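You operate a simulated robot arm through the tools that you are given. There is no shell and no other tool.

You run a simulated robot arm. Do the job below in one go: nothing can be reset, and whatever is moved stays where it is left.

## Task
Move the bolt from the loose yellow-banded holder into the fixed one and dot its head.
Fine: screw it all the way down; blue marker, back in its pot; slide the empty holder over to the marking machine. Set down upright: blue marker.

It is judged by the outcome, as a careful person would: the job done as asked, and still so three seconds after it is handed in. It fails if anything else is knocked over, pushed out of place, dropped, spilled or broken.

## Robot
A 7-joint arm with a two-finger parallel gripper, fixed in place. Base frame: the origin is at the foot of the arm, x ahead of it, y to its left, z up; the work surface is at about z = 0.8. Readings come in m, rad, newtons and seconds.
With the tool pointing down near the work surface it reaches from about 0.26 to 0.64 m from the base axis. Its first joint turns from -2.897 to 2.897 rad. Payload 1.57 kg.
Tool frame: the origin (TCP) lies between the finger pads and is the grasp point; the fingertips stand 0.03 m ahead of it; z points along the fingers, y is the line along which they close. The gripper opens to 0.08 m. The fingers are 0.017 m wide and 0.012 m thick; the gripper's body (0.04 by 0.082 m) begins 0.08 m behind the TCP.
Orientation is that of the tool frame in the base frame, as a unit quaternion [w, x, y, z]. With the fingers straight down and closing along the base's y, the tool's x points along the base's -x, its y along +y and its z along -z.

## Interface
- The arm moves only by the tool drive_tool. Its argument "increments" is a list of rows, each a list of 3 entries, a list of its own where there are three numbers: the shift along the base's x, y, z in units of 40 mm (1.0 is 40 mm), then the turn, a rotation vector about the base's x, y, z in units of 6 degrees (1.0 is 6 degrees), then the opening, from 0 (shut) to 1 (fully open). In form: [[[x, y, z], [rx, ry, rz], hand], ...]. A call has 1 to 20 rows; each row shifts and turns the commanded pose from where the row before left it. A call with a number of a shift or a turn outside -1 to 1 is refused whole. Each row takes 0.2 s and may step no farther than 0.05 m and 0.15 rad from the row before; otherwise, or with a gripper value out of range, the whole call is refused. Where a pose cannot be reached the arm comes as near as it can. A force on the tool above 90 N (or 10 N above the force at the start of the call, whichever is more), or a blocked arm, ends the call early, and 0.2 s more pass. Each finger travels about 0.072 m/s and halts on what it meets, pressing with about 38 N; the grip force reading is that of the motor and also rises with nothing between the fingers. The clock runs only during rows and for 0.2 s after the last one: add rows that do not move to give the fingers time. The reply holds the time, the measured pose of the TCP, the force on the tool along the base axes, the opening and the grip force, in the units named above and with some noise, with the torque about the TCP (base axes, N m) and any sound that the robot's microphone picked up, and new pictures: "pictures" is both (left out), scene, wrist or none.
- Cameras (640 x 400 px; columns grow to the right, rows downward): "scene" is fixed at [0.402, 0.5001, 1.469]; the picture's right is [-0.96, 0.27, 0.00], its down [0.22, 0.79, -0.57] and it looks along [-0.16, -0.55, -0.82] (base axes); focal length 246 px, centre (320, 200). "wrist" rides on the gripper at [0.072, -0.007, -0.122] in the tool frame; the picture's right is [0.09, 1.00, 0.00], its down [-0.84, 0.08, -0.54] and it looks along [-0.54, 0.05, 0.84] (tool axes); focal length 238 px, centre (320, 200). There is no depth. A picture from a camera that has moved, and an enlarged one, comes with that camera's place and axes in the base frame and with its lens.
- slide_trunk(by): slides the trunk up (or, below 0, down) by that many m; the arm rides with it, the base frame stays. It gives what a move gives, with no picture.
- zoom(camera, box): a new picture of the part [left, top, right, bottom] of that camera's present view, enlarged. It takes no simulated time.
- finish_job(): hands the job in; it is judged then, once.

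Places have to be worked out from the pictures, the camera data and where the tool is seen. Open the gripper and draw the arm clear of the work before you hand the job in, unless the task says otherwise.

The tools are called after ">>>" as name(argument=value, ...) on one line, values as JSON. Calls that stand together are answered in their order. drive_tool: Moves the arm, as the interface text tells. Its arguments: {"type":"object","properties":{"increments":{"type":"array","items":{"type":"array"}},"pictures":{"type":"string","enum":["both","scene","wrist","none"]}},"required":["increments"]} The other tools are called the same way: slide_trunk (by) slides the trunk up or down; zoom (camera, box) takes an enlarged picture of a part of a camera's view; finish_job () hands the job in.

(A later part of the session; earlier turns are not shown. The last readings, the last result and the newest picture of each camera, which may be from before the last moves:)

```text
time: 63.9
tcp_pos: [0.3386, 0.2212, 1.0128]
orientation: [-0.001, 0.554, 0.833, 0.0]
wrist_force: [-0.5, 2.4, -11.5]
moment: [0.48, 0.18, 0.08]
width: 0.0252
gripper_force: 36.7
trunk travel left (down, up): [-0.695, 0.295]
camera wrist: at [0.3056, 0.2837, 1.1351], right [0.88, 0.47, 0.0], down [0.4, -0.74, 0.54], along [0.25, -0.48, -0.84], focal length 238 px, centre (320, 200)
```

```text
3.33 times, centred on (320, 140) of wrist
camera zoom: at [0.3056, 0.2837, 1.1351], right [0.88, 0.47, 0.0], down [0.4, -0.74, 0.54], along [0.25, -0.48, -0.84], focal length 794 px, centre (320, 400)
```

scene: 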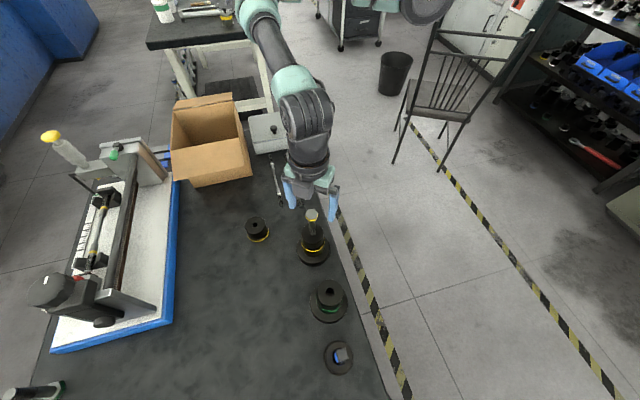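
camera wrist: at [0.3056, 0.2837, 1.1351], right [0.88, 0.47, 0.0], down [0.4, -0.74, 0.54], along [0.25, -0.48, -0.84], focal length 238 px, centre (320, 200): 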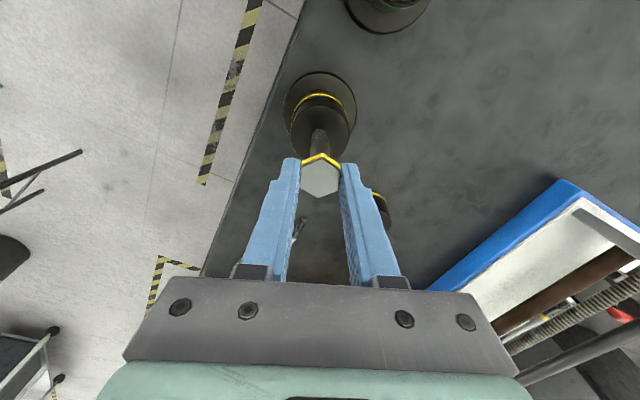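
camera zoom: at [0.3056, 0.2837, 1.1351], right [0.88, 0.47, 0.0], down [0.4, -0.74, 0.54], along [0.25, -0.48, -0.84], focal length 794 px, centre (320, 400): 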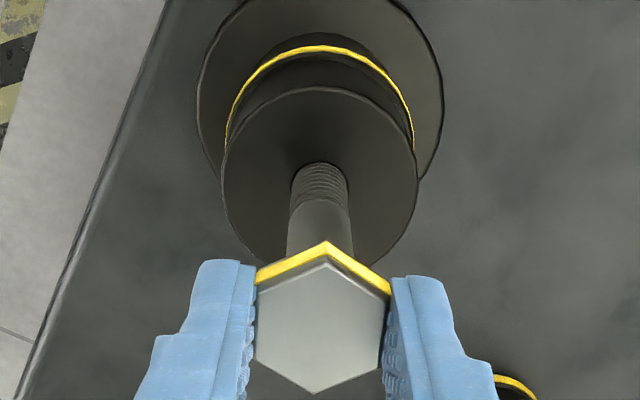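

Pitch looks closer to 16 mm/turn; I follow faster for the next 60° and compare the force.

>>> drive_tool(increments=[[[0, 0, -0.017], [0, 0, -1], 0.2], [[0, 0, -0.007], [0, 0, -1], 0.2], [[0, 0, -0.007], [0, 0, -1], 0.2], [[0, 0, -0.007], [0, 0, -1], 0.2], [[0, 0, -0.007], [0, 0, -1], 0.2], [[0, 0, -0.007], [0, 0, -1], 0.2], [[0, 0, -0.007], [0, 0, -1], 0.2], [[0, 0, -0.007], [0, 0, -1], 0.2], [[0, 0, -0.007], [0, 0, -1], 0.2], [[0, 0, -0.007], [0, 0, -1], 0.2]], pictures="wrist")

>>> zoom(camera="wrist", box=[240, 80, 400, 200])

>>> zoom(camera="scene", box=[285, 190, 345, 250])

```text
time: 66.1
tcp_pos: [0.34, 0.2212, 1.0112]
orientation: [0.0, 0.896, 0.443, 0.001]
wrist_force: [5.7, 4.4, -1.3]
moment: [0.25, -0.17, 0.01]
width: 0.0253
gripper_force: 36.8
trunk travel left (down, up): [-0.695, 0.295]
camera wrist: at [0.378, 0.2811, 1.1325], right [0.85, -0.53, 0.0], down [-0.45, -0.71, 0.54], along [-0.28, -0.46, -0.84], focal length 238 px, centre (320, 200)
```

wrist: 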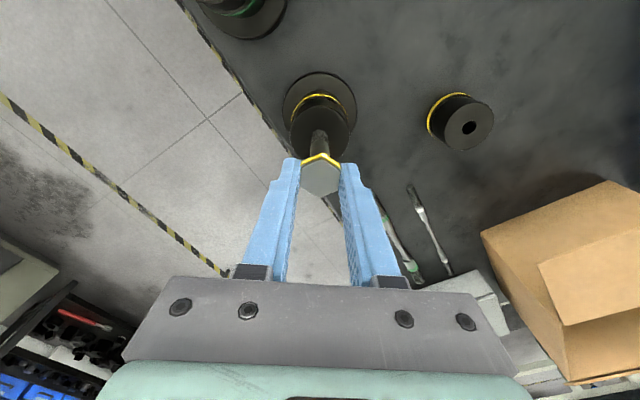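

```text
3.33 times, centred on (320, 140) of wrist
camera zoom: at [0.378, 0.2811, 1.1325], right [0.85, -0.53, 0.0], down [-0.45, -0.71, 0.54], along [-0.28, -0.46, -0.84], focal length 794 px, centre (320, 400)
```

zoom: 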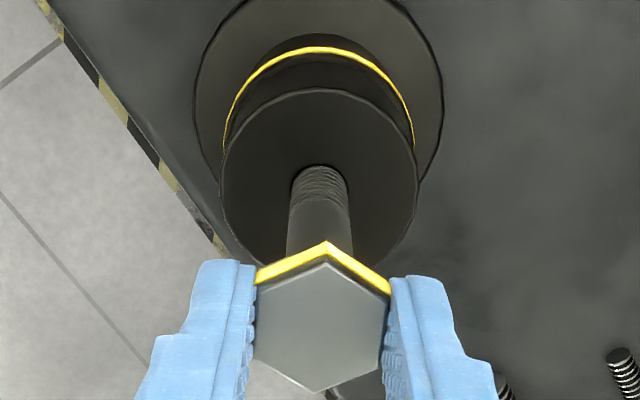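

```text
6.67 times, centred on (315, 220) of scene
camera zoom: at [0.402, 0.5001, 1.469], right [-0.96, 0.27, 0.0], down [0.22, 0.79, -0.57], along [-0.16, -0.55, -0.82], focal length 1642 px, centre (353, 67)
```

zoom: 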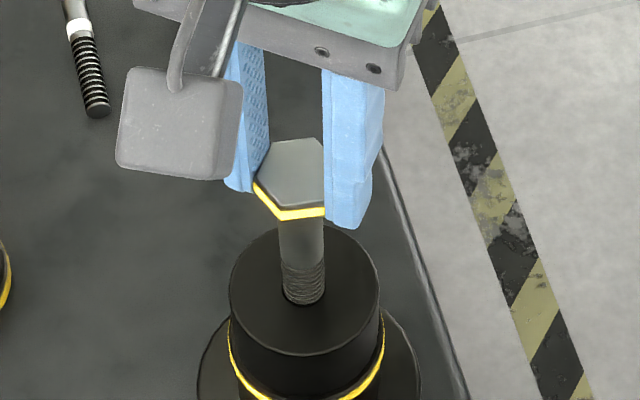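

Now well matched (~2.65 mm per 60°). Next 60° toward −187°, watching posture.

>>> drive_tool(increments=[[[0, 0, -0.0065], [0, 0, -1], 0.2], [[0, 0, -0.0065], [0, 0, -1], 0.2], [[0, 0, -0.0065], [0, 0, -1], 0.2], [[0, 0, -0.0065], [0, 0, -1], 0.2], [[0, 0, -0.0065], [0, 0, -1], 0.2], [[0, 0, -0.0065], [0, 0, -1], 0.2], [[0, 0, -0.0065], [0, 0, -1], 0.2], [[0, 0, -0.0065], [0, 0, -1], 0.2], [[0, 0, -0.0065], [0, 0, -1], 0.2], [[0, 0, -0.0065], [0, 0, -1], 0.2]], pictures="wrist")

>>> zoom(camera="wrist", box=[240, 80, 400, 200])

```text
time: 68.3
tcp_pos: [0.341, 0.2203, 1.0085]
orientation: [0.001, 0.998, -0.064, 0.001]
wrist_force: [12.3, 0.3, 7.0]
moment: [-0.01, -0.29, -0.01]
width: 0.0254
gripper_force: 37.0
trunk travel left (down, up): [-0.695, 0.295]
camera wrist: at [0.4122, 0.217, 1.1297], right [-0.04, -1.0, 0.0], down [-0.84, 0.03, 0.54], along [-0.54, 0.02, -0.84], focal length 238 px, centre (320, 200)
```

wrist: 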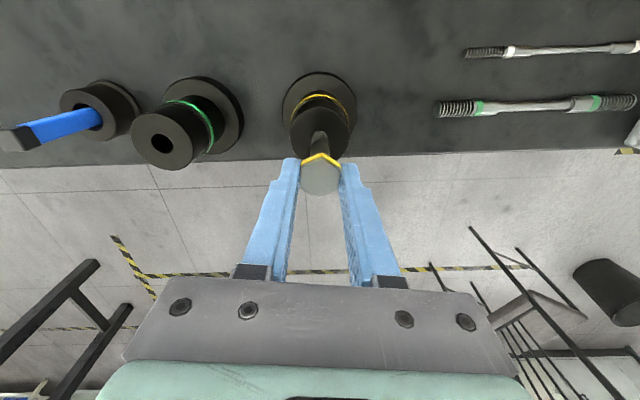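

```text
3.33 times, centred on (320, 140) of wrist
camera zoom: at [0.4122, 0.217, 1.1297], right [-0.04, -1.0, 0.0], down [-0.84, 0.03, 0.54], along [-0.54, 0.02, -0.84], focal length 794 px, centre (320, 400)
```

zoom: 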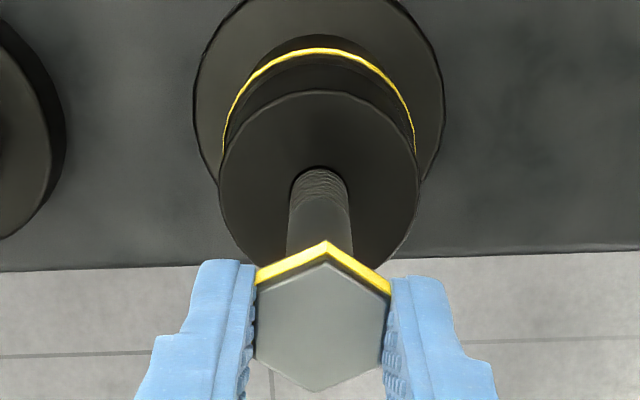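

The bolt is going in nicely. I open and, with free fingers, test whether the wrist can reach −247° here.

>>> drive_tool(increments=[[[0, 0, 0], [0, 0, 0], 0.8], [[0, 0, 0], [0, 0, 0], 0.8], [[0, 0, 0], [0, 0, -1], 0.8], [[0, 0, 0], [0, 0, -1], 0.8], [[0, 0, 0], [0, 0, -1], 0.8], [[0, 0, 0], [0, 0, -1], 0.8], [[0, 0, 0], [0, 0, -1], 0.8], [[0, 0, 0], [0, 0, -1], 0.8], [[0, 0, 0], [0, 0, -1], 0.8], [[0, 0, 0], [0, 0, -1], 0.8], [[0, 0, 0], [0, 0, -1], 0.8], [[0, 0, 0], [0, 0, -1], 0.8]], pictures="wrist")

>>> zoom(camera="wrist", box=[240, 80, 400, 200])

```text
time: 70.9
tcp_pos: [0.3383, 0.2195, 1.0082]
orientation: [0.001, 0.833, -0.554, 0.0]
wrist_force: [0.0, -0.7, -0.7]
moment: [-0.01, -0.06, -0.01]
width: 0.0637
gripper_force: 0.0
trunk travel left (down, up): [-0.695, 0.295]
camera wrist: at [0.3729, 0.1562, 1.1294], right [-0.88, -0.47, 0.0], down [-0.39, 0.74, 0.54], along [-0.26, 0.48, -0.84], focal length 238 px, centre (320, 200)
```

wrist: 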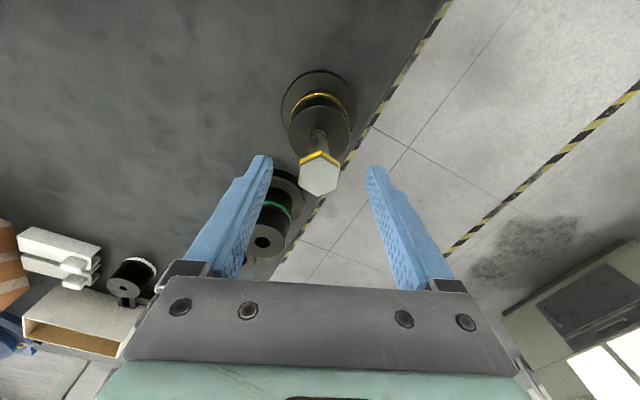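

```text
3.33 times, centred on (320, 140) of wrist
camera zoom: at [0.3729, 0.1562, 1.1294], right [-0.88, -0.47, 0.0], down [-0.39, 0.74, 0.54], along [-0.26, 0.48, -0.84], focal length 794 px, centre (320, 400)
```

zoom: 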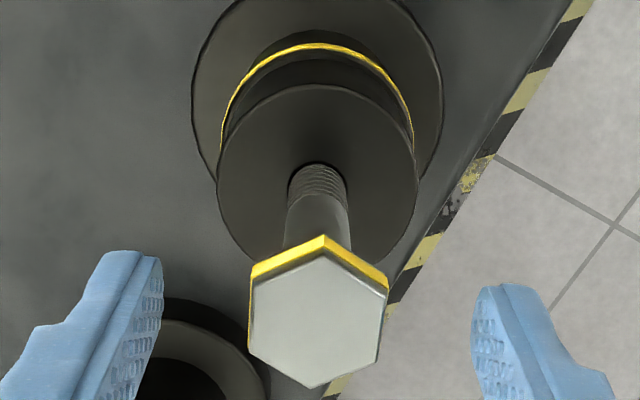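

−247° is reachable with the trunk raised, so full 300° strokes work. The hole axis seems ~1.4 mm further in +x than my TCP; I rewind while correcting that.

>>> drive_tool(increments=[[[0.017, 0, 0], [0, 0, 1], 0.8], [[0.018, 0, 0], [0, 0, 1], 0.8], [[0, 0, 0], [0, 0, 1], 0.8], [[0, 0, 0], [0, 0, 1], 0.8], [[0, 0, 0], [0, 0, 1], 0.8], [[0, 0, 0], [0, 0, 1], 0.8], [[0, 0, 0], [0, 0, 1], 0.8], [[0, 0, 0], [0, 0, 1], 0.8], [[0, 0, 0], [0, 0, 1], 0.8], [[0, 0, 0], [0, 0, 1], 0.8], [[0, 0, 0], [0, 0, 1], 0.8], [[0, 0, 0], [0, 0, 1], 0.8], [[0, 0, 0], [0, 0, 1], 0.8], [[0, 0, 0], [0, 0, 1], 0.8], [[0, 0, 0], [0, 0, 1], 0.8], [[0, 0, 0], [0, 0, 1], 0.8], [[0, 0, 0], [0, 0, 1], 0.8], [[0, 0, 0], [0, 0, 1], 0.8], [[0, 0, 0], [0, 0, 1], 0.8], [[0, 0, 0], [0, 0, 1], 0.8]], pictures="none")

>>> drive_tool(increments=[[[0, 0, 0], [0, 0, 1], 0.8], [[0, 0, 0], [0, 0, 1], 0.8], [[0, 0, 0], [0, 0, 1], 0.8], [[0, 0, 0], [0, 0, 1], 0.8], [[0, 0, 0], [0, 0, 1], 0.8], [[0, 0, 0], [0, 0, 1], 0.8], [[0, 0, 0], [0, 0, 1], 0.8], [[0, 0, 0], [0, 0, 1], 0.8], [[0, 0, 0], [0, 0, 1], 0.8], [[0, 0, 0], [0, 0, 1], 0.8], [[0, 0, 0], [0, 0, 1], 0.8], [[0, 0, 0], [0, 0, 1], 0.8], [[0, 0, 0], [0, 0, 1], 0.8], [[0, 0, 0], [0, 0, 1], 0.8], [[0, 0, 0], [0, 0, 1], 0.8], [[0, 0, 0], [0, 0, 1], 0.8], [[0, 0, 0], [0, 0, 1], 0.8], [[0, 0, 0], [0, 0, 1], 0.8], [[0, 0, 0], [0, 0, 1], 0.8], [[0, 0, 0], [0, 0, 1], 0.8]], pictures="none")

>>> drive_tool(increments=[[[0, 0, 0], [0, 0, 1], 0.8], [[0, 0, 0], [0, 0, 1], 0.8], [[0, 0, 0], [0, 0, 1], 0.8], [[0, 0, 0], [0, 0, 1], 0.8], [[0, 0, 0], [0, 0, 1], 0.8], [[0, 0, 0], [0, 0, 1], 0.8], [[0, 0, 0], [0, 0, 1], 0.8], [[0, 0, 0], [0, 0, 1], 0.8], [[0, 0, 0], [0, 0, 1], 0.8], [[0, 0, 0], [0, 0, 1], 0.8], [[0, 0, 0], [0, 0, 0], 0.8]], pictures="wrist")

>>> zoom(camera="wrist", box=[240, 80, 400, 200])

```text
time: 75.1
tcp_pos: [0.3397, 0.2199, 1.0077]
orientation: [0.0, 0.895, 0.446, 0.001]
wrist_force: [0.0, 0.1, -0.5]
moment: [-0.02, -0.01, 0.02]
width: 0.064
gripper_force: 0.0
trunk travel left (down, up): [-0.695, 0.295]
```

```text
time: 79.3
tcp_pos: [0.3401, 0.2196, 1.007]
orientation: [-0.001, 0.06, 0.998, 0.001]
wrist_force: [-0.4, 0.6, -0.4]
moment: [0.02, 0.0, 0.04]
width: 0.0639
gripper_force: 0.1
trunk travel left (down, up): [-0.695, 0.295]
```

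```text
time: 81.7
tcp_pos: [0.3421, 0.2195, 1.0074]
orientation: [0.0, -0.446, 0.895, 0.0]
wrist_force: [0.7, 0.0, 0.8]
moment: [-0.01, 0.0, -0.02]
width: 0.0638
gripper_force: 0.1
trunk travel left (down, up): [-0.695, 0.295]
camera wrist: at [0.3028, 0.1584, 1.1298], right [-0.85, 0.53, 0.0], down [0.44, 0.71, 0.54], along [0.28, 0.46, -0.84], focal length 238 px, centre (320, 200)
```

wrist: 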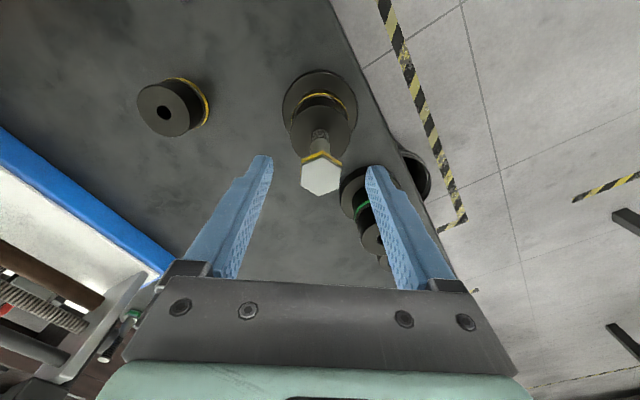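

```text
3.33 times, centred on (320, 140) of wrist
camera zoom: at [0.3028, 0.1584, 1.1298], right [-0.85, 0.53, 0.0], down [0.44, 0.71, 0.54], along [0.28, 0.46, -0.84], focal length 794 px, centre (320, 400)
```

zoom: 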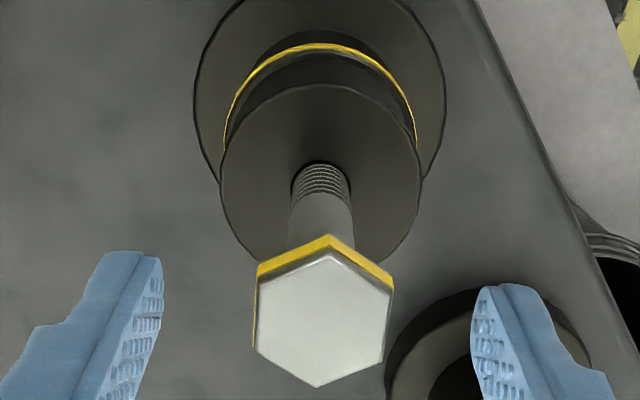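

Well centred and aligned. I close and screw the next stroke.

>>> drive_tool(increments=[[[0, 0, 0], [0, 0, 0], 0.2], [[0, 0, 0], [0, 0, 0], 0.2], [[0, 0, 0], [0, 0, 0], 0.2], [[0, 0, -0.0067], [0, 0, -1], 0.2], [[0, 0, -0.0067], [0, 0, -1], 0.2], [[0, 0, -0.0067], [0, 0, -1], 0.2], [[0, 0, -0.0067], [0, 0, -1], 0.2], [[0, 0, -0.0067], [0, 0, -1], 0.2], [[0, 0, -0.0067], [0, 0, -1], 0.2], [[0, 0, -0.0067], [0, 0, -1], 0.2], [[0, 0, -0.0067], [0, 0, -1], 0.2], [[0, 0, -0.0067], [0, 0, -1], 0.2], [[0, 0, -0.0067], [0, 0, -1], 0.2], [[0, 0, -0.0067], [0, 0, -1], 0.2], [[0, 0, -0.0067], [0, 0, -1], 0.2], [[0, 0, -0.0067], [0, 0, -1], 0.2], [[0, 0, -0.0067], [0, 0, -1], 0.2], [[0, 0, -0.0067], [0, 0, -1], 0.2], [[0, 0, -0.0067], [0, 0, -1], 0.2], [[0, 0, -0.0067], [0, 0, -1], 0.2]], pictures="wrist")

>>> zoom(camera="wrist", box=[240, 80, 400, 200])

```text
time: 85.9
tcp_pos: [0.3407, 0.2192, 1.0025]
orientation: [0.0, 0.417, 0.909, 0.002]
wrist_force: [2.0, -3.5, 15.8]
moment: [-0.21, -0.08, 0.0]
width: 0.0256
gripper_force: 36.6
trunk travel left (down, up): [-0.695, 0.295]
camera wrist: at [0.2879, 0.2686, 1.1251], right [0.69, 0.72, 0.0], down [0.6, -0.59, 0.54], along [0.39, -0.37, -0.84], focal length 238 px, centre (320, 200)
```

wrist: 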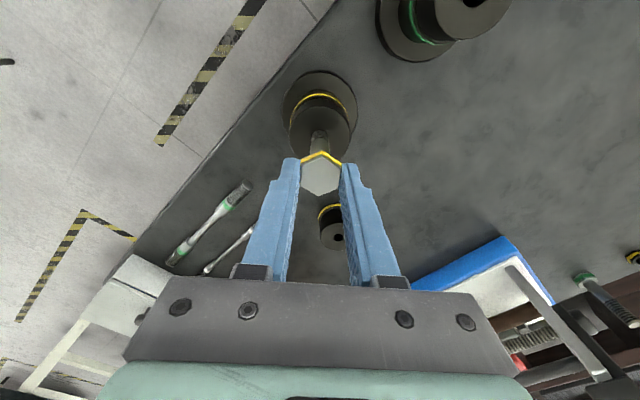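

```text
3.33 times, centred on (320, 140) of wrist
camera zoom: at [0.2879, 0.2686, 1.1251], right [0.69, 0.72, 0.0], down [0.6, -0.59, 0.54], along [0.39, -0.37, -0.84], focal length 794 px, centre (320, 400)
```

zoom: 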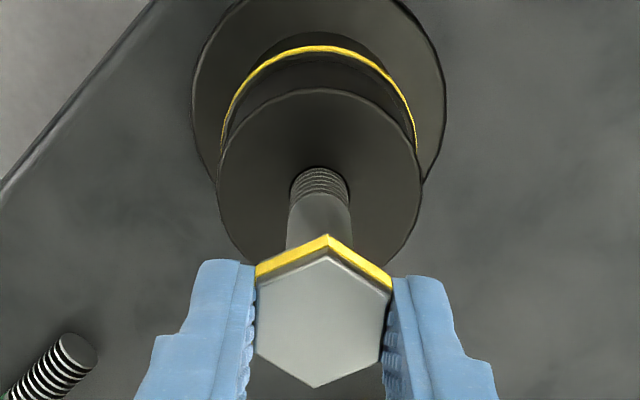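

Slightly over-pressed now (15.8 N); I continue 120° with a slower follow.

>>> drive_tool(increments=[[[0, 0, 0], [0, 0, -1], 0.2], [[0, 0, -0.004], [0, 0, -1], 0.2], [[0, 0, -0.0062], [0, 0, -1], 0.2], [[0, 0, -0.0062], [0, 0, -1], 0.2], [[0, 0, -0.0062], [0, 0, -1], 0.2], [[0, 0, -0.0062], [0, 0, -1], 0.2], [[0, 0, -0.0062], [0, 0, -1], 0.2], [[0, 0, -0.0062], [0, 0, -1], 0.2], [[0, 0, -0.0062], [0, 0, -1], 0.2], [[0, 0, -0.0062], [0, 0, -1], 0.2], [[0, 0, -0.0062], [0, 0, -1], 0.2], [[0, 0, -0.0062], [0, 0, -1], 0.2], [[0, 0, -0.0062], [0, 0, -1], 0.2], [[0, 0, -0.0062], [0, 0, -1], 0.2], [[0, 0, -0.0062], [0, 0, -1], 0.2], [[0, 0, -0.0062], [0, 0, -1], 0.2], [[0, 0, -0.0062], [0, 0, -1], 0.2], [[0, 0, -0.0062], [0, 0, -1], 0.2], [[0, 0, -0.0062], [0, 0, -1], 0.2], [[0, 0, -0.0062], [0, 0, -1], 0.2]], pictures="wrist")

>>> zoom(camera="wrist", box=[240, 80, 400, 200])

>>> zoom(camera="scene", box=[285, 190, 345, 250])

```text
time: 90.1
tcp_pos: [0.3424, 0.2204, 1.0003]
orientation: [0.0, 0.996, 0.093, 0.003]
wrist_force: [0.5, 0.3, 9.5]
moment: [0.0, -0.09, 0.1]
width: 0.0275
gripper_force: 37.9
trunk travel left (down, up): [-0.695, 0.295]
camera wrist: at [0.4101, 0.2393, 1.1218], right [0.27, -0.96, 0.0], down [-0.81, -0.23, 0.54], along [-0.52, -0.15, -0.84], focal length 238 px, centre (320, 200)
```

wrist: 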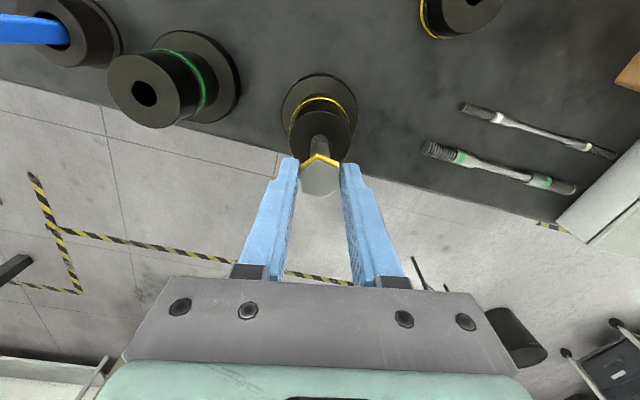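

```text
3.33 times, centred on (320, 140) of wrist
camera zoom: at [0.4101, 0.2393, 1.1218], right [0.27, -0.96, 0.0], down [-0.81, -0.23, 0.54], along [-0.52, -0.15, -0.84], focal length 794 px, centre (320, 400)
```

zoom: 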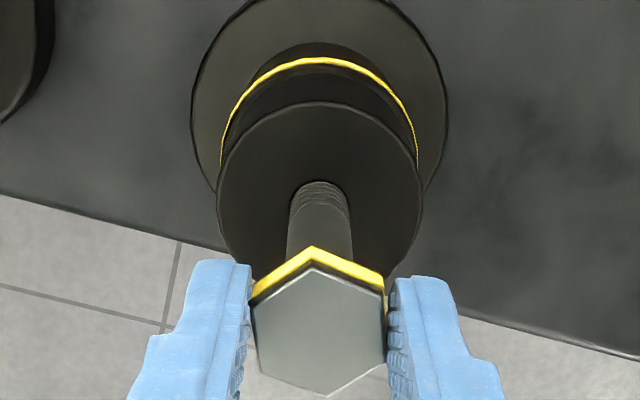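

```text
6.67 times, centred on (315, 220) of scene
camera zoom: at [0.402, 0.5001, 1.469], right [-0.96, 0.27, 0.0], down [0.22, 0.79, -0.57], along [-0.16, -0.55, -0.82], focal length 1642 px, centre (353, 67)
```

zoom: 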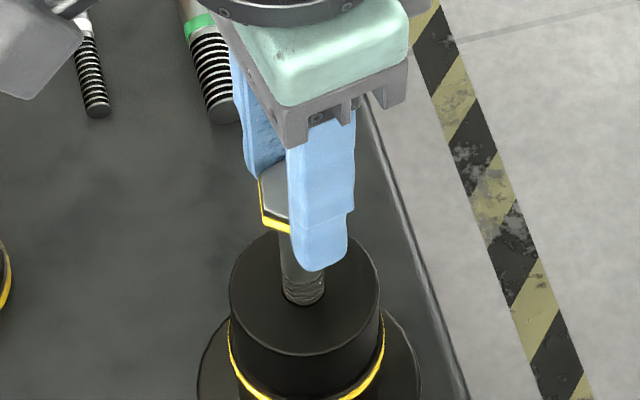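

The grip widened to 27.5 mm: the hex lags the hand by ~12°, i.e. the bolt stopped turning and the fingers slipped over it. It may have reached the end; I open, re-align by +12°, and look closely.

>>> drive_tool(increments=[[[0, 0, 0.01], [0, 0, 0], 0.8], [[0, 0, 0], [0, 0, 0], 0.8], [[0, 0, 0], [0, 0, 1], 0.8], [[0, 0, 0], [0, 0, 1.0], 0.8], [[0, 0, 0], [0, 0, 0], 0.8]], pictures="wrist")

>>> zoom(camera="wrist", box=[240, 80, 400, 200])

>>> zoom(camera="scene", box=[285, 190, 345, 250])

```text
time: 91.3
tcp_pos: [0.3416, 0.2198, 0.9992]
orientation: [0.0, 0.98, 0.198, 0.003]
wrist_force: [-0.5, 0.1, 0.0]
moment: [-0.02, 0.0, 0.03]
width: 0.0639
gripper_force: 0.0
trunk travel left (down, up): [-0.695, 0.295]
camera wrist: at [0.4038, 0.2538, 1.121], right [0.47, -0.88, 0.0], down [-0.74, -0.4, 0.54], along [-0.48, -0.26, -0.84], focal length 238 px, centre (320, 200)
```

wrist: 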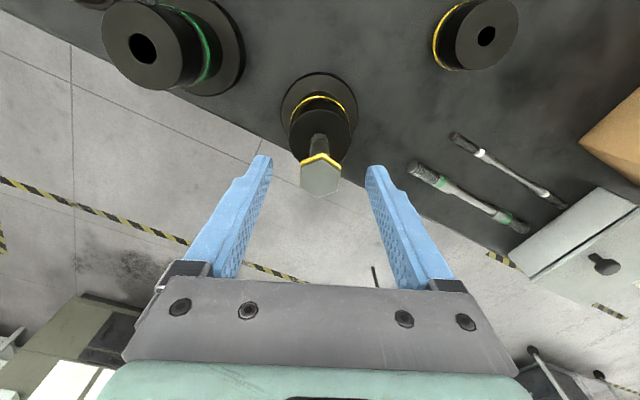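

```text
3.33 times, centred on (320, 140) of wrist
camera zoom: at [0.4038, 0.2538, 1.121], right [0.47, -0.88, 0.0], down [-0.74, -0.4, 0.54], along [-0.48, -0.26, -0.84], focal length 794 px, centre (320, 400)
```

zoom: 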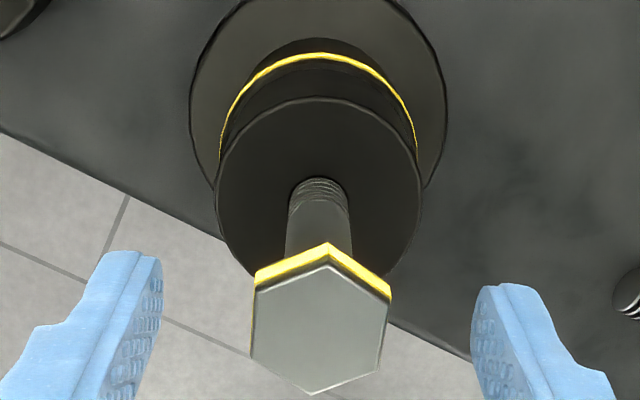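

```text
6.67 times, centred on (315, 220) of scene
camera zoom: at [0.402, 0.5001, 1.469], right [-0.96, 0.27, 0.0], down [0.22, 0.79, -0.57], along [-0.16, -0.55, -0.82], focal length 1642 px, centre (353, 67)
```

zoom: 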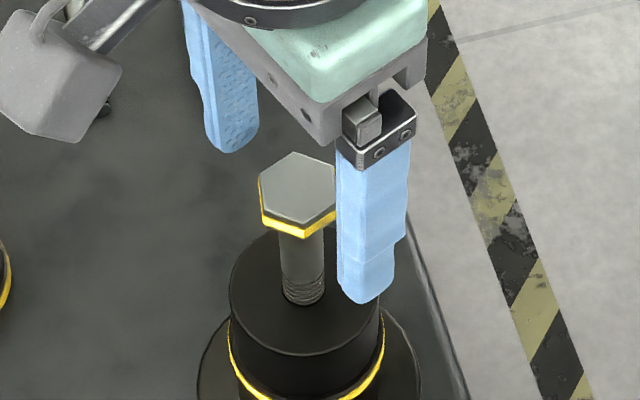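

Aligned again. I close and try turning 36° more to see whether it is truly at the end.

>>> drive_tool(increments=[[[0, 0, 0], [0, 0, 0], 0.2], [[0, 0, 0], [0, 0, 0], 0.2], [[0, 0, 0], [0, 0, 0], 0.2]], pictures="none")

>>> drive_tool(increments=[[[0, 0, 0], [0, 0, -1], 0.2], [[0, 0, 0], [0, 0, -1], 0.2]], pictures="none")

>>> drive_tool(increments=[[[0, 0, 0], [0, 0, -1], 0.2], [[0, 0, 0], [0, 0, -1], 0.2]], pictures="wrist")

>>> zoom(camera="wrist", box=[240, 80, 400, 200])

```text
time: 92.1
tcp_pos: [0.3405, 0.2205, 0.9997]
orientation: [0.0, 0.98, 0.198, 0.001]
wrist_force: [0.2, 0.6, 0.4]
moment: [0.06, -0.01, -0.03]
width: 0.0256
gripper_force: 37.2
trunk travel left (down, up): [-0.695, 0.295]
```

```text
time: 92.7
tcp_pos: [0.3414, 0.2202, 0.9986]
orientation: [0.001, 0.996, 0.093, 0.001]
wrist_force: [-1.0, -0.4, -1.1]
moment: [0.03, -0.01, 0.08]
width: 0.0269
gripper_force: 37.8
trunk travel left (down, up): [-0.695, 0.295]
```

```text
time: 93.3
tcp_pos: [0.3407, 0.2201, 0.9993]
orientation: [0.001, 1.0, -0.012, 0.001]
wrist_force: [-1.4, -0.6, -0.4]
moment: [0.04, -0.02, 0.07]
width: 0.0281
gripper_force: 37.8
trunk travel left (down, up): [-0.695, 0.295]
camera wrist: at [0.4123, 0.2245, 1.121], right [0.07, -1.0, 0.0], down [-0.84, -0.06, 0.54], along [-0.54, -0.04, -0.84], focal length 238 px, centre (320, 200)
```

wrist: 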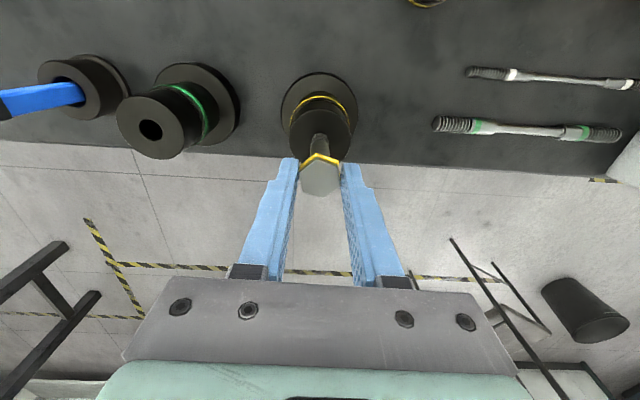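

```text
3.33 times, centred on (320, 140) of wrist
camera zoom: at [0.4123, 0.2245, 1.121], right [0.07, -1.0, 0.0], down [-0.84, -0.06, 0.54], along [-0.54, -0.04, -0.84], focal length 794 px, centre (320, 400)
```

zoom: 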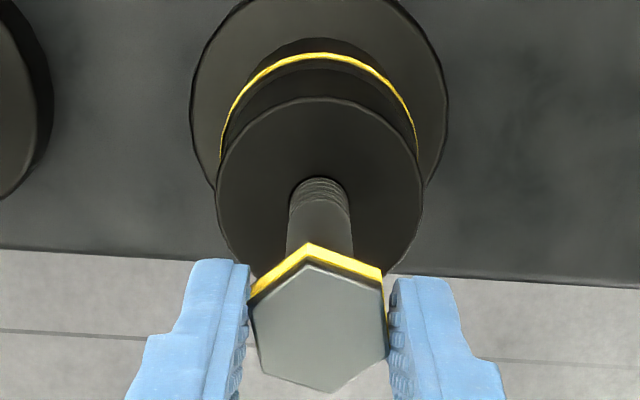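

The fingers again ride over the hex with no downward travel, suggesting a hard stop. I open here and measure the hex angle to confirm it didn't advance.

>>> drive_tool(increments=[[[0, 0, 0], [0, 0, 0], 0.8], [[0, 0, 0], [0, 0, 0], 0.8], [[0, 0, 0], [0, 0, 1], 0.8], [[0, 0, 0], [0, 0, 1], 0.8], [[0, 0, 0], [0, 0, 1], 0.8], [[0, 0, 0], [0, 0, 1], 0.8], [[0, 0, 0], [0, 0, 0], 0.8]], pictures="wrist")

>>> zoom(camera="wrist", box=[240, 80, 400, 200])

>>> zoom(camera="scene", box=[285, 190, 345, 250])

```text
time: 94.9
tcp_pos: [0.341, 0.2204, 0.9986]
orientation: [0.0, 0.98, 0.198, 0.001]
wrist_force: [0.3, 0.7, -0.3]
moment: [-0.03, -0.02, 0.02]
width: 0.0641
gripper_force: 0.0
trunk travel left (down, up): [-0.695, 0.295]
camera wrist: at [0.4041, 0.254, 1.1212], right [0.47, -0.88, 0.0], down [-0.74, -0.4, 0.54], along [-0.48, -0.26, -0.84], focal length 238 px, centre (320, 200)
```

wrist: 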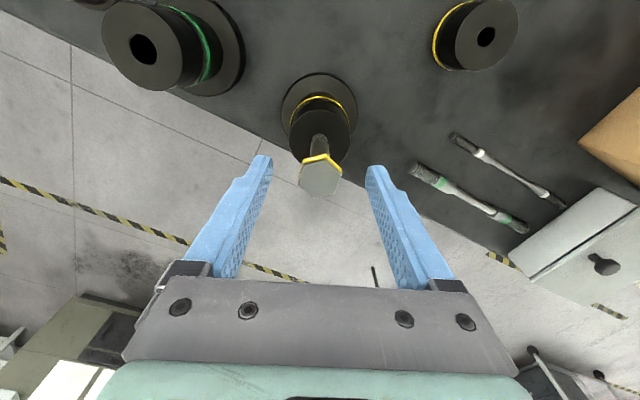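

```text
3.33 times, centred on (320, 140) of wrist
camera zoom: at [0.4041, 0.254, 1.1212], right [0.47, -0.88, 0.0], down [-0.74, -0.4, 0.54], along [-0.48, -0.26, -0.84], focal length 794 px, centre (320, 400)
```

zoom: 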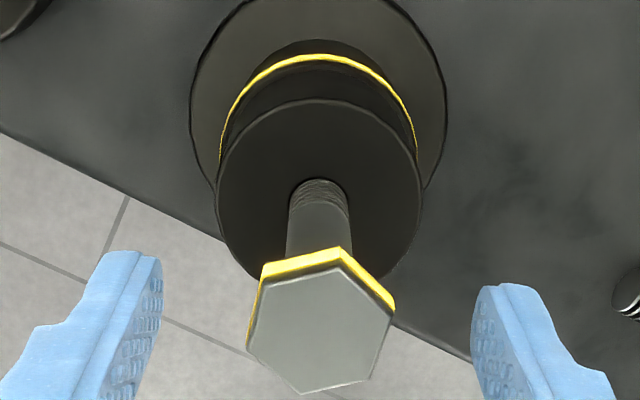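

```text
6.67 times, centred on (315, 220) of scene
camera zoom: at [0.402, 0.5001, 1.469], right [-0.96, 0.27, 0.0], down [0.22, 0.79, -0.57], along [-0.16, -0.55, -0.82], focal length 1642 px, centre (353, 67)
```

zoom: 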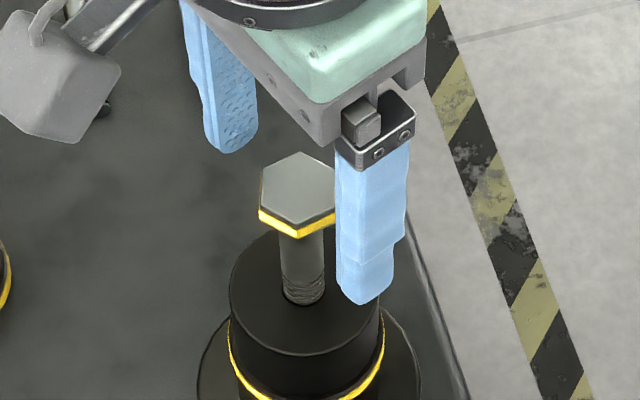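

The hex did advance ~10° while the fingers slipped, so it's getting stiff rather than jammed. I re-align (−10°), grip again, and tighten further in short pulls.

>>> drive_tool(increments=[[[0, 0, 0], [0, 0, -0.85], 0.8], [[0, 0, 0], [0, 0, -0.85], 0.8], [[0, 0, 0], [0, 0, 0], 0.2], [[0, 0, 0], [0, 0, 0], 0.2], [[0, 0, 0], [0, 0, 0], 0.2]], pictures="none")

>>> drive_tool(increments=[[[0, 0, 0], [0, 0, -0.5], 0.2], [[0, 0, 0], [0, 0, -0.5], 0.2]], pictures="none")

>>> drive_tool(increments=[[[0, 0, 0], [0, 0, -0.5], 0.2], [[0, 0, 0], [0, 0, -0.5], 0.2]], pictures="none")

>>> drive_tool(increments=[[[0, 0, 0], [0, 0, -0.5], 0.2], [[0, 0, 0], [0, 0, -0.5], 0.2]], pictures="wrist")

>>> zoom(camera="wrist", box=[240, 80, 400, 200])

```text
time: 96.1
tcp_pos: [0.341, 0.2195, 0.9981]
orientation: [0.0, 0.994, 0.109, 0.001]
wrist_force: [0.2, 0.4, 0.5]
moment: [0.04, 0.01, 0.0]
width: 0.0253
gripper_force: 37.1
trunk travel left (down, up): [-0.695, 0.295]
```

```text
time: 96.7
tcp_pos: [0.3411, 0.2203, 0.9978]
orientation: [0.0, 0.998, 0.057, 0.002]
wrist_force: [-0.2, 1.1, -0.9]
moment: [0.06, -0.07, 0.2]
width: 0.0258
gripper_force: 37.0
trunk travel left (down, up): [-0.695, 0.295]
```

```text
time: 97.3
tcp_pos: [0.3408, 0.2199, 0.999]
orientation: [0.001, 1.0, 0.004, 0.001]
wrist_force: [0.2, 0.8, 0.1]
moment: [0.01, -0.05, 0.26]
width: 0.0257
gripper_force: 37.4
trunk travel left (down, up): [-0.695, 0.295]
```

```text
time: 97.9
tcp_pos: [0.3407, 0.2201, 0.9986]
orientation: [0.001, 0.999, -0.05, 0.001]
wrist_force: [0.0, 1.3, 0.5]
moment: [0.03, -0.1, 0.25]
width: 0.0264
gripper_force: 37.3
trunk travel left (down, up): [-0.695, 0.295]
camera wrist: at [0.4123, 0.2193, 1.1209], right [0.0, -1.0, 0.0], down [-0.84, 0.01, 0.54], along [-0.54, 0.0, -0.84], focal length 238 px, centre (320, 200)
```

wrist: 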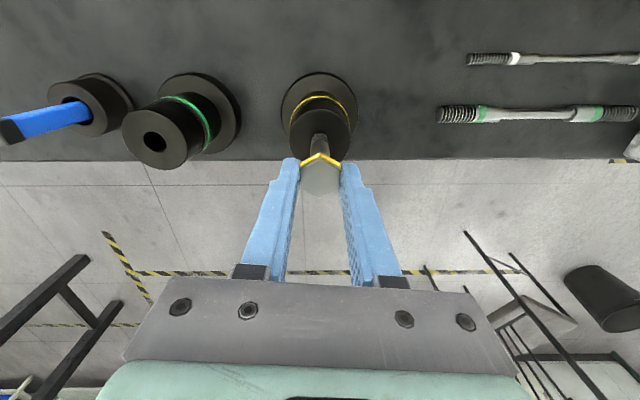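

```text
3.33 times, centred on (320, 140) of wrist
camera zoom: at [0.4123, 0.2193, 1.1209], right [0.0, -1.0, 0.0], down [-0.84, 0.01, 0.54], along [-0.54, 0.0, -0.84], focal length 794 px, centre (320, 400)
```

zoom: 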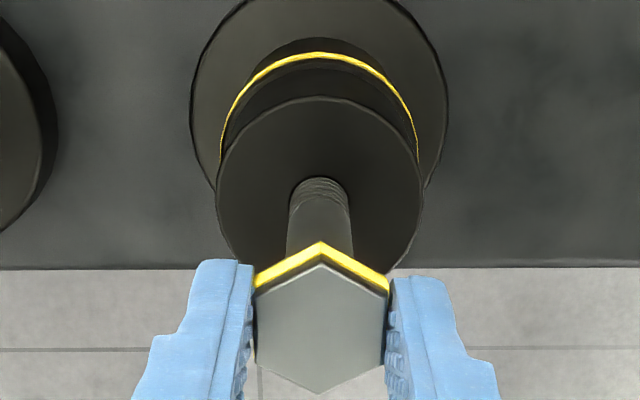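

Torque rose to 0.25 N·m and the bolt is still creeping. I continue a little with a tiny downward follow and check if it keeps moving.

>>> drive_tool(increments=[[[0, 0, -0.003], [0, 0, -0.5], 0.2], [[0, 0, -0.003], [0, 0, -0.5], 0.2], [[0, 0, -0.003], [0, 0, -0.5], 0.2], [[0, 0, -0.003], [0, 0, -0.5], 0.2]], pictures="none")

>>> drive_tool(increments=[[[0, 0, -0.003], [0, 0, -0.5], 0.2], [[0, 0, -0.003], [0, 0, -0.5], 0.2], [[0, 0, -0.003], [0, 0, -0.5], 0.2], [[0, 0, -0.003], [0, 0, -0.5], 0.2]], pictures="wrist")

>>> zoom(camera="wrist", box=[240, 80, 400, 200])

```text
time: 98.9
tcp_pos: [0.3408, 0.22, 1.0004]
orientation: [0.001, 0.988, -0.153, 0.001]
wrist_force: [-0.2, -0.5, 2.7]
moment: [0.02, 0.01, 0.08]
width: 0.027
gripper_force: 38.2
trunk travel left (down, up): [-0.695, 0.295]
```

```text
time: 99.9
tcp_pos: [0.3407, 0.2199, 0.9992]
orientation: [0.001, 0.967, -0.255, 0.0]
wrist_force: [-1.1, 0.1, 7.2]
moment: [-0.06, -0.05, 0.07]
width: 0.0275
gripper_force: 38.4
trunk travel left (down, up): [-0.695, 0.295]
camera wrist: at [0.4059, 0.1899, 1.1206], right [-0.41, -0.91, 0.0], down [-0.77, 0.35, 0.54], along [-0.49, 0.22, -0.84], focal length 238 px, centre (320, 200)
```

wrist: 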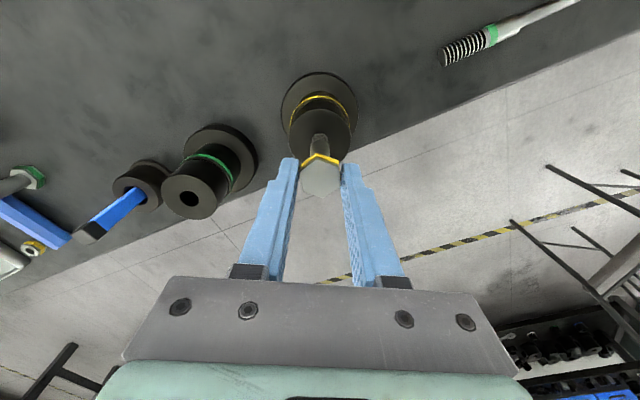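

```text
3.33 times, centred on (320, 140) of wrist
camera zoom: at [0.4059, 0.1899, 1.1206], right [-0.41, -0.91, 0.0], down [-0.77, 0.35, 0.54], along [-0.49, 0.22, -0.84], focal length 794 px, centre (320, 400)
```

zoom: 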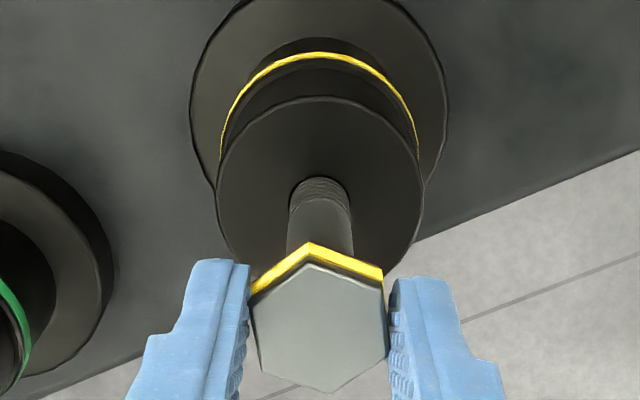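

The hex angle keeps creeping with torque, but I need to know if it descends. I open and compare the head height with earlier pictures.

>>> drive_tool(increments=[[[0, 0, 0], [0, 0, 0], 0.8], [[0, 0, 0], [0, 0, 0], 0.8], [[0, 0, 0], [0, 0, 1], 0.8], [[0, 0, 0], [0, 0, 1], 0.8], [[0, 0, 0], [0, 0, 0.7], 0.8], [[0, 0, 0], [0, 0, 0], 0.8]], pictures="wrist")

>>> zoom(camera="wrist", box=[240, 80, 400, 200])

>>> zoom(camera="scene", box=[285, 190, 345, 250])

```text
time: 101.3
tcp_pos: [0.3405, 0.2206, 0.999]
orientation: [0.001, 0.993, -0.115, 0.001]
wrist_force: [-0.2, 0.5, -0.6]
moment: [-0.01, -0.02, 0.02]
width: 0.0639
gripper_force: 0.2
trunk travel left (down, up): [-0.695, 0.295]
camera wrist: at [0.4118, 0.2101, 1.1202], right [-0.14, -0.99, 0.0], down [-0.83, 0.12, 0.54], along [-0.54, 0.07, -0.84], focal length 238 px, centre (320, 200)
```

wrist: 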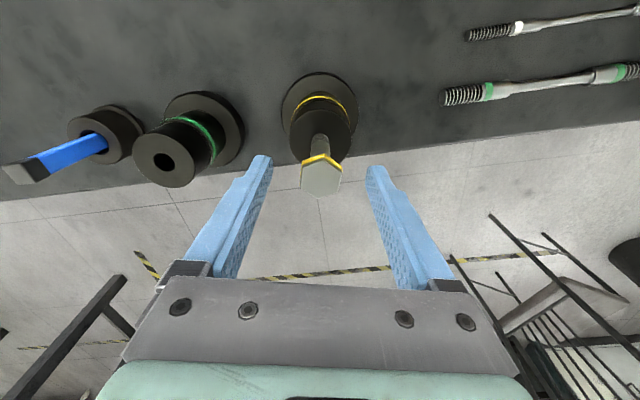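

```text
3.33 times, centred on (320, 140) of wrist
camera zoom: at [0.4118, 0.2101, 1.1202], right [-0.14, -0.99, 0.0], down [-0.83, 0.12, 0.54], along [-0.54, 0.07, -0.84], focal length 794 px, centre (320, 400)
```

zoom: 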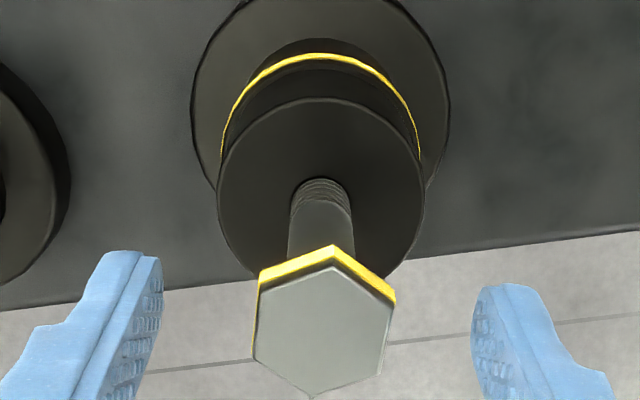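

```text
6.67 times, centred on (315, 220) of scene
camera zoom: at [0.402, 0.5001, 1.469], right [-0.96, 0.27, 0.0], down [0.22, 0.79, -0.57], along [-0.16, -0.55, -0.82], focal length 1642 px, centre (353, 67)
```

zoom: 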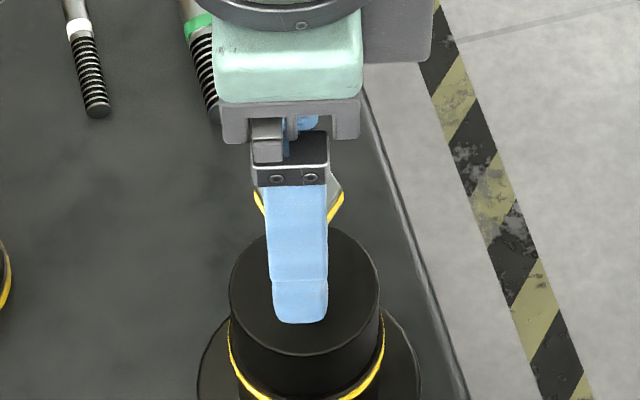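

The head height has not changed at all over the last ~45° while torque reached 0.25 N·m and a downward press met resistance: the bolt is fully home. I rise off it and turn the wrist back.

>>> drive_tool(increments=[[[0, 0, 0.3], [0, 0, 0], 1], [[0, 0, 0.8], [0, 0, 0], 1], [[0, 0, 0.8], [0, 0, 0], 1], [[0, 0, 0.8], [0, 0, 0], 1], [[0, 0, 0.5], [0, 0, 1], 1], [[0, 0, 0.5], [0, 0, 1], 1], [[0, 0, 0.3], [0, 0, 1], 1], [[0, 0, 0], [0, 0, 1], 1], [[0, 0, 0], [0, 0, 1], 1], [[0, 0, 0], [0, 0, 1], 1], [[0, 0, 0], [0, 0, 1], 1], [[0, 0, 0], [0, 0, 1], 1], [[0, 0, 0], [0, 0, 1], 1], [[0, 0, 0], [0, 0, 1], 1], [[0, 0, 0], [0, 0, 1], 1], [[0, 0, 0], [0, 0, 1], 1], [[0, 0, 0], [0, 0, 1], 1], [[0, 0, 0], [0, 0, 1], 1], [[0, 0, 0], [0, 0, 1], 1], [[0, 0, 0], [0, 0, 1], 1]])

>>> zoom(camera="scene", box=[285, 190, 345, 250])

>>> zoom(camera="wrist", box=[240, 60, 400, 180])

```text
time: 105.5
tcp_pos: [0.3405, 0.2202, 1.1581]
orientation: [0.0, 0.749, 0.663, 0.001]
wrist_force: [0.4, -0.1, 0.1]
moment: [0.0, -0.01, -0.02]
width: 0.0801
gripper_force: 0.1
trunk travel left (down, up): [-0.695, 0.295]
camera wrist: at [0.3425, 0.2914, 1.2802], right [1.0, -0.03, 0.0], down [-0.03, -0.84, 0.54], along [-0.01, -0.54, -0.84], focal length 238 px, centre (320, 200)
```

scene: 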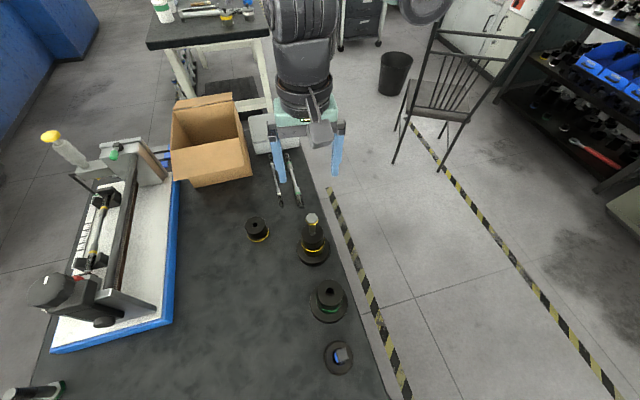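
wrist: 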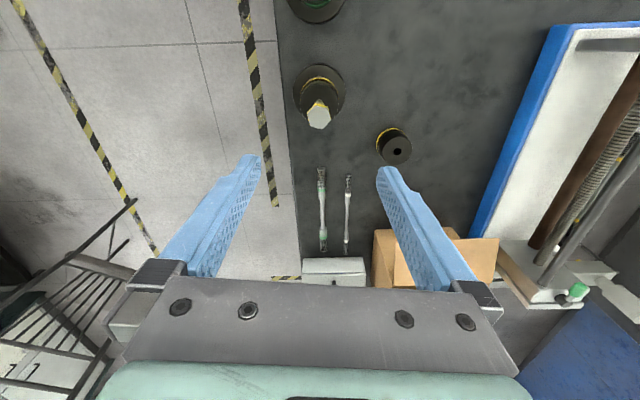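

```text
6.67 times, centred on (315, 220) of scene
camera zoom: at [0.402, 0.5001, 1.469], right [-0.96, 0.27, 0.0], down [0.22, 0.79, -0.57], along [-0.16, -0.55, -0.82], focal length 1642 px, centre (353, 67)
```

zoom: 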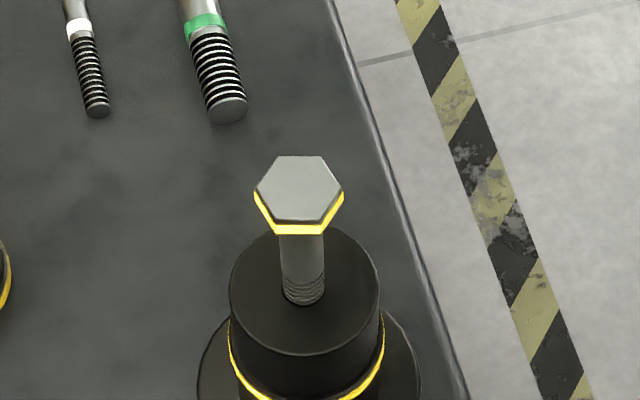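

```text
3.33 times, centred on (320, 120) of wrist
camera zoom: at [0.3425, 0.2914, 1.2802], right [1.0, -0.03, 0.0], down [-0.03, -0.84, 0.54], along [-0.01, -0.54, -0.84], focal length 794 px, centre (320, 467)
```

zoom: 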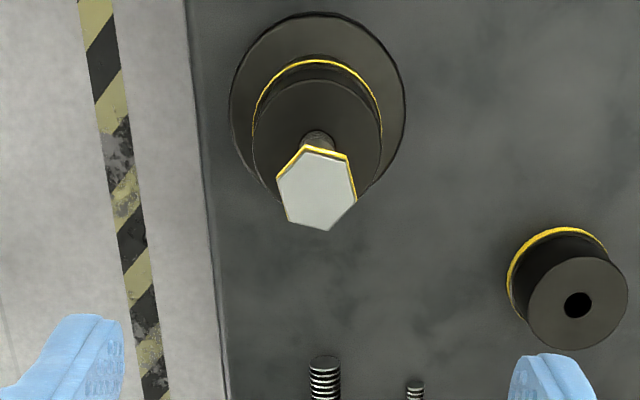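

The bolt sits firmly with its head up. Now the marker: I move toward the pot, first part of the way, then lower the trunk back.

>>> drive_tool(increments=[[[0.05, 0.9, 0], [0, 0, 0], 1], [[0.05, 0.9, 0], [0, 0, 0], 1], [[0.05, 0.9, 0], [0, 0, 0], 1], [[0.05, 0.9, 0], [0, 0, 0.5], 1], [[0, 0, 0], [0, 0, 0], 1]], pictures="none")

>>> slide_trunk(by=-0.1)

>>> drive_tool(increments=[[[0.05, 0.8, 0], [0, 0, 0.5], 1], [[0.05, 0.8, 0], [0, 0, 0.5], 1], [[0.03, 0.6, 0], [0, 0, 0], 1], [[0, 0.55, 0], [0, 0, 0], 1], [[0, 0, 0], [0, 0, 0], 1]], pictures="both")

```text
time: 106.7
tcp_pos: [0.3499, 0.3635, 1.159]
orientation: [0.0, 0.732, 0.681, 0.0]
wrist_force: [-0.5, 0.4, -0.1]
moment: [0.03, -0.01, -0.03]
width: 0.08
gripper_force: 0.1
trunk travel left (down, up): [-0.695, 0.295]
```

```text
time: 108.0
tcp_pos: [0.3497, 0.3644, 1.0582]
orientation: [0.0, 0.732, 0.681, 0.001]
wrist_force: [-0.3, -0.2, 0.9]
moment: [0.0, 0.0, 0.0]
width: 0.0798
gripper_force: 0.2
trunk travel left (down, up): [-0.595, 0.395]
```

```text
time: 109.2
tcp_pos: [0.3542, 0.4738, 1.0572]
orientation: [0.0, 0.696, 0.718, 0.001]
wrist_force: [-1.0, -0.1, -0.9]
moment: [-0.01, 0.02, 0.0]
width: 0.0802
gripper_force: 0.0
trunk travel left (down, up): [-0.595, 0.395]
camera wrist: at [0.3451, 0.5449, 1.1804], right [0.99, 0.12, 0.0], down [0.1, -0.83, 0.54], along [0.07, -0.54, -0.84], focal length 238 px, centre (320, 200)
```

scene: 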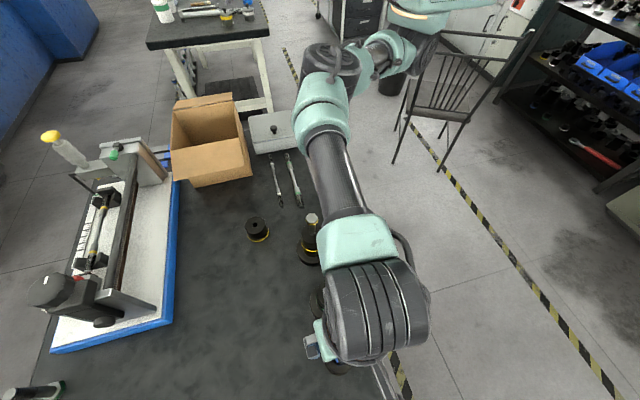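
wrist: 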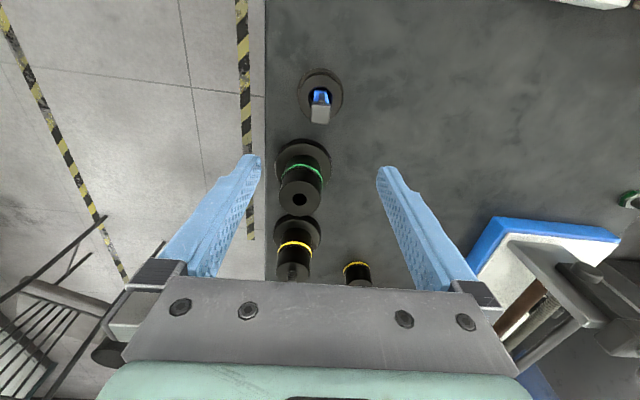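

Above the marker now; I zoom in for its exact place and orientation.

>>> zoom(camera="wrist", box=[290, 60, 350, 130])

```text
5.71 times, centred on (320, 95) of wrist
camera zoom: at [0.3451, 0.5449, 1.1804], right [0.99, 0.12, 0.0], down [0.1, -0.83, 0.54], along [0.07, -0.54, -0.84], focal length 1362 px, centre (320, 800)
```

zoom: 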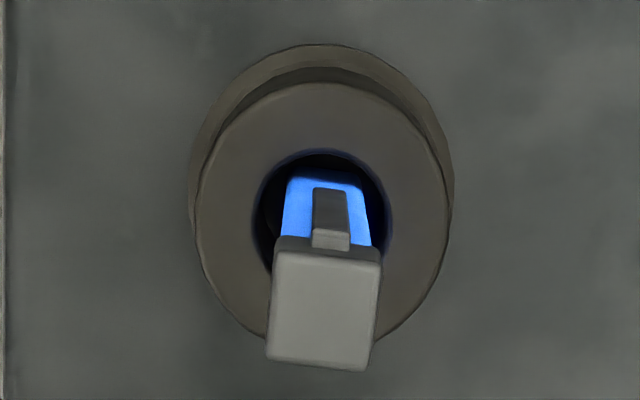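

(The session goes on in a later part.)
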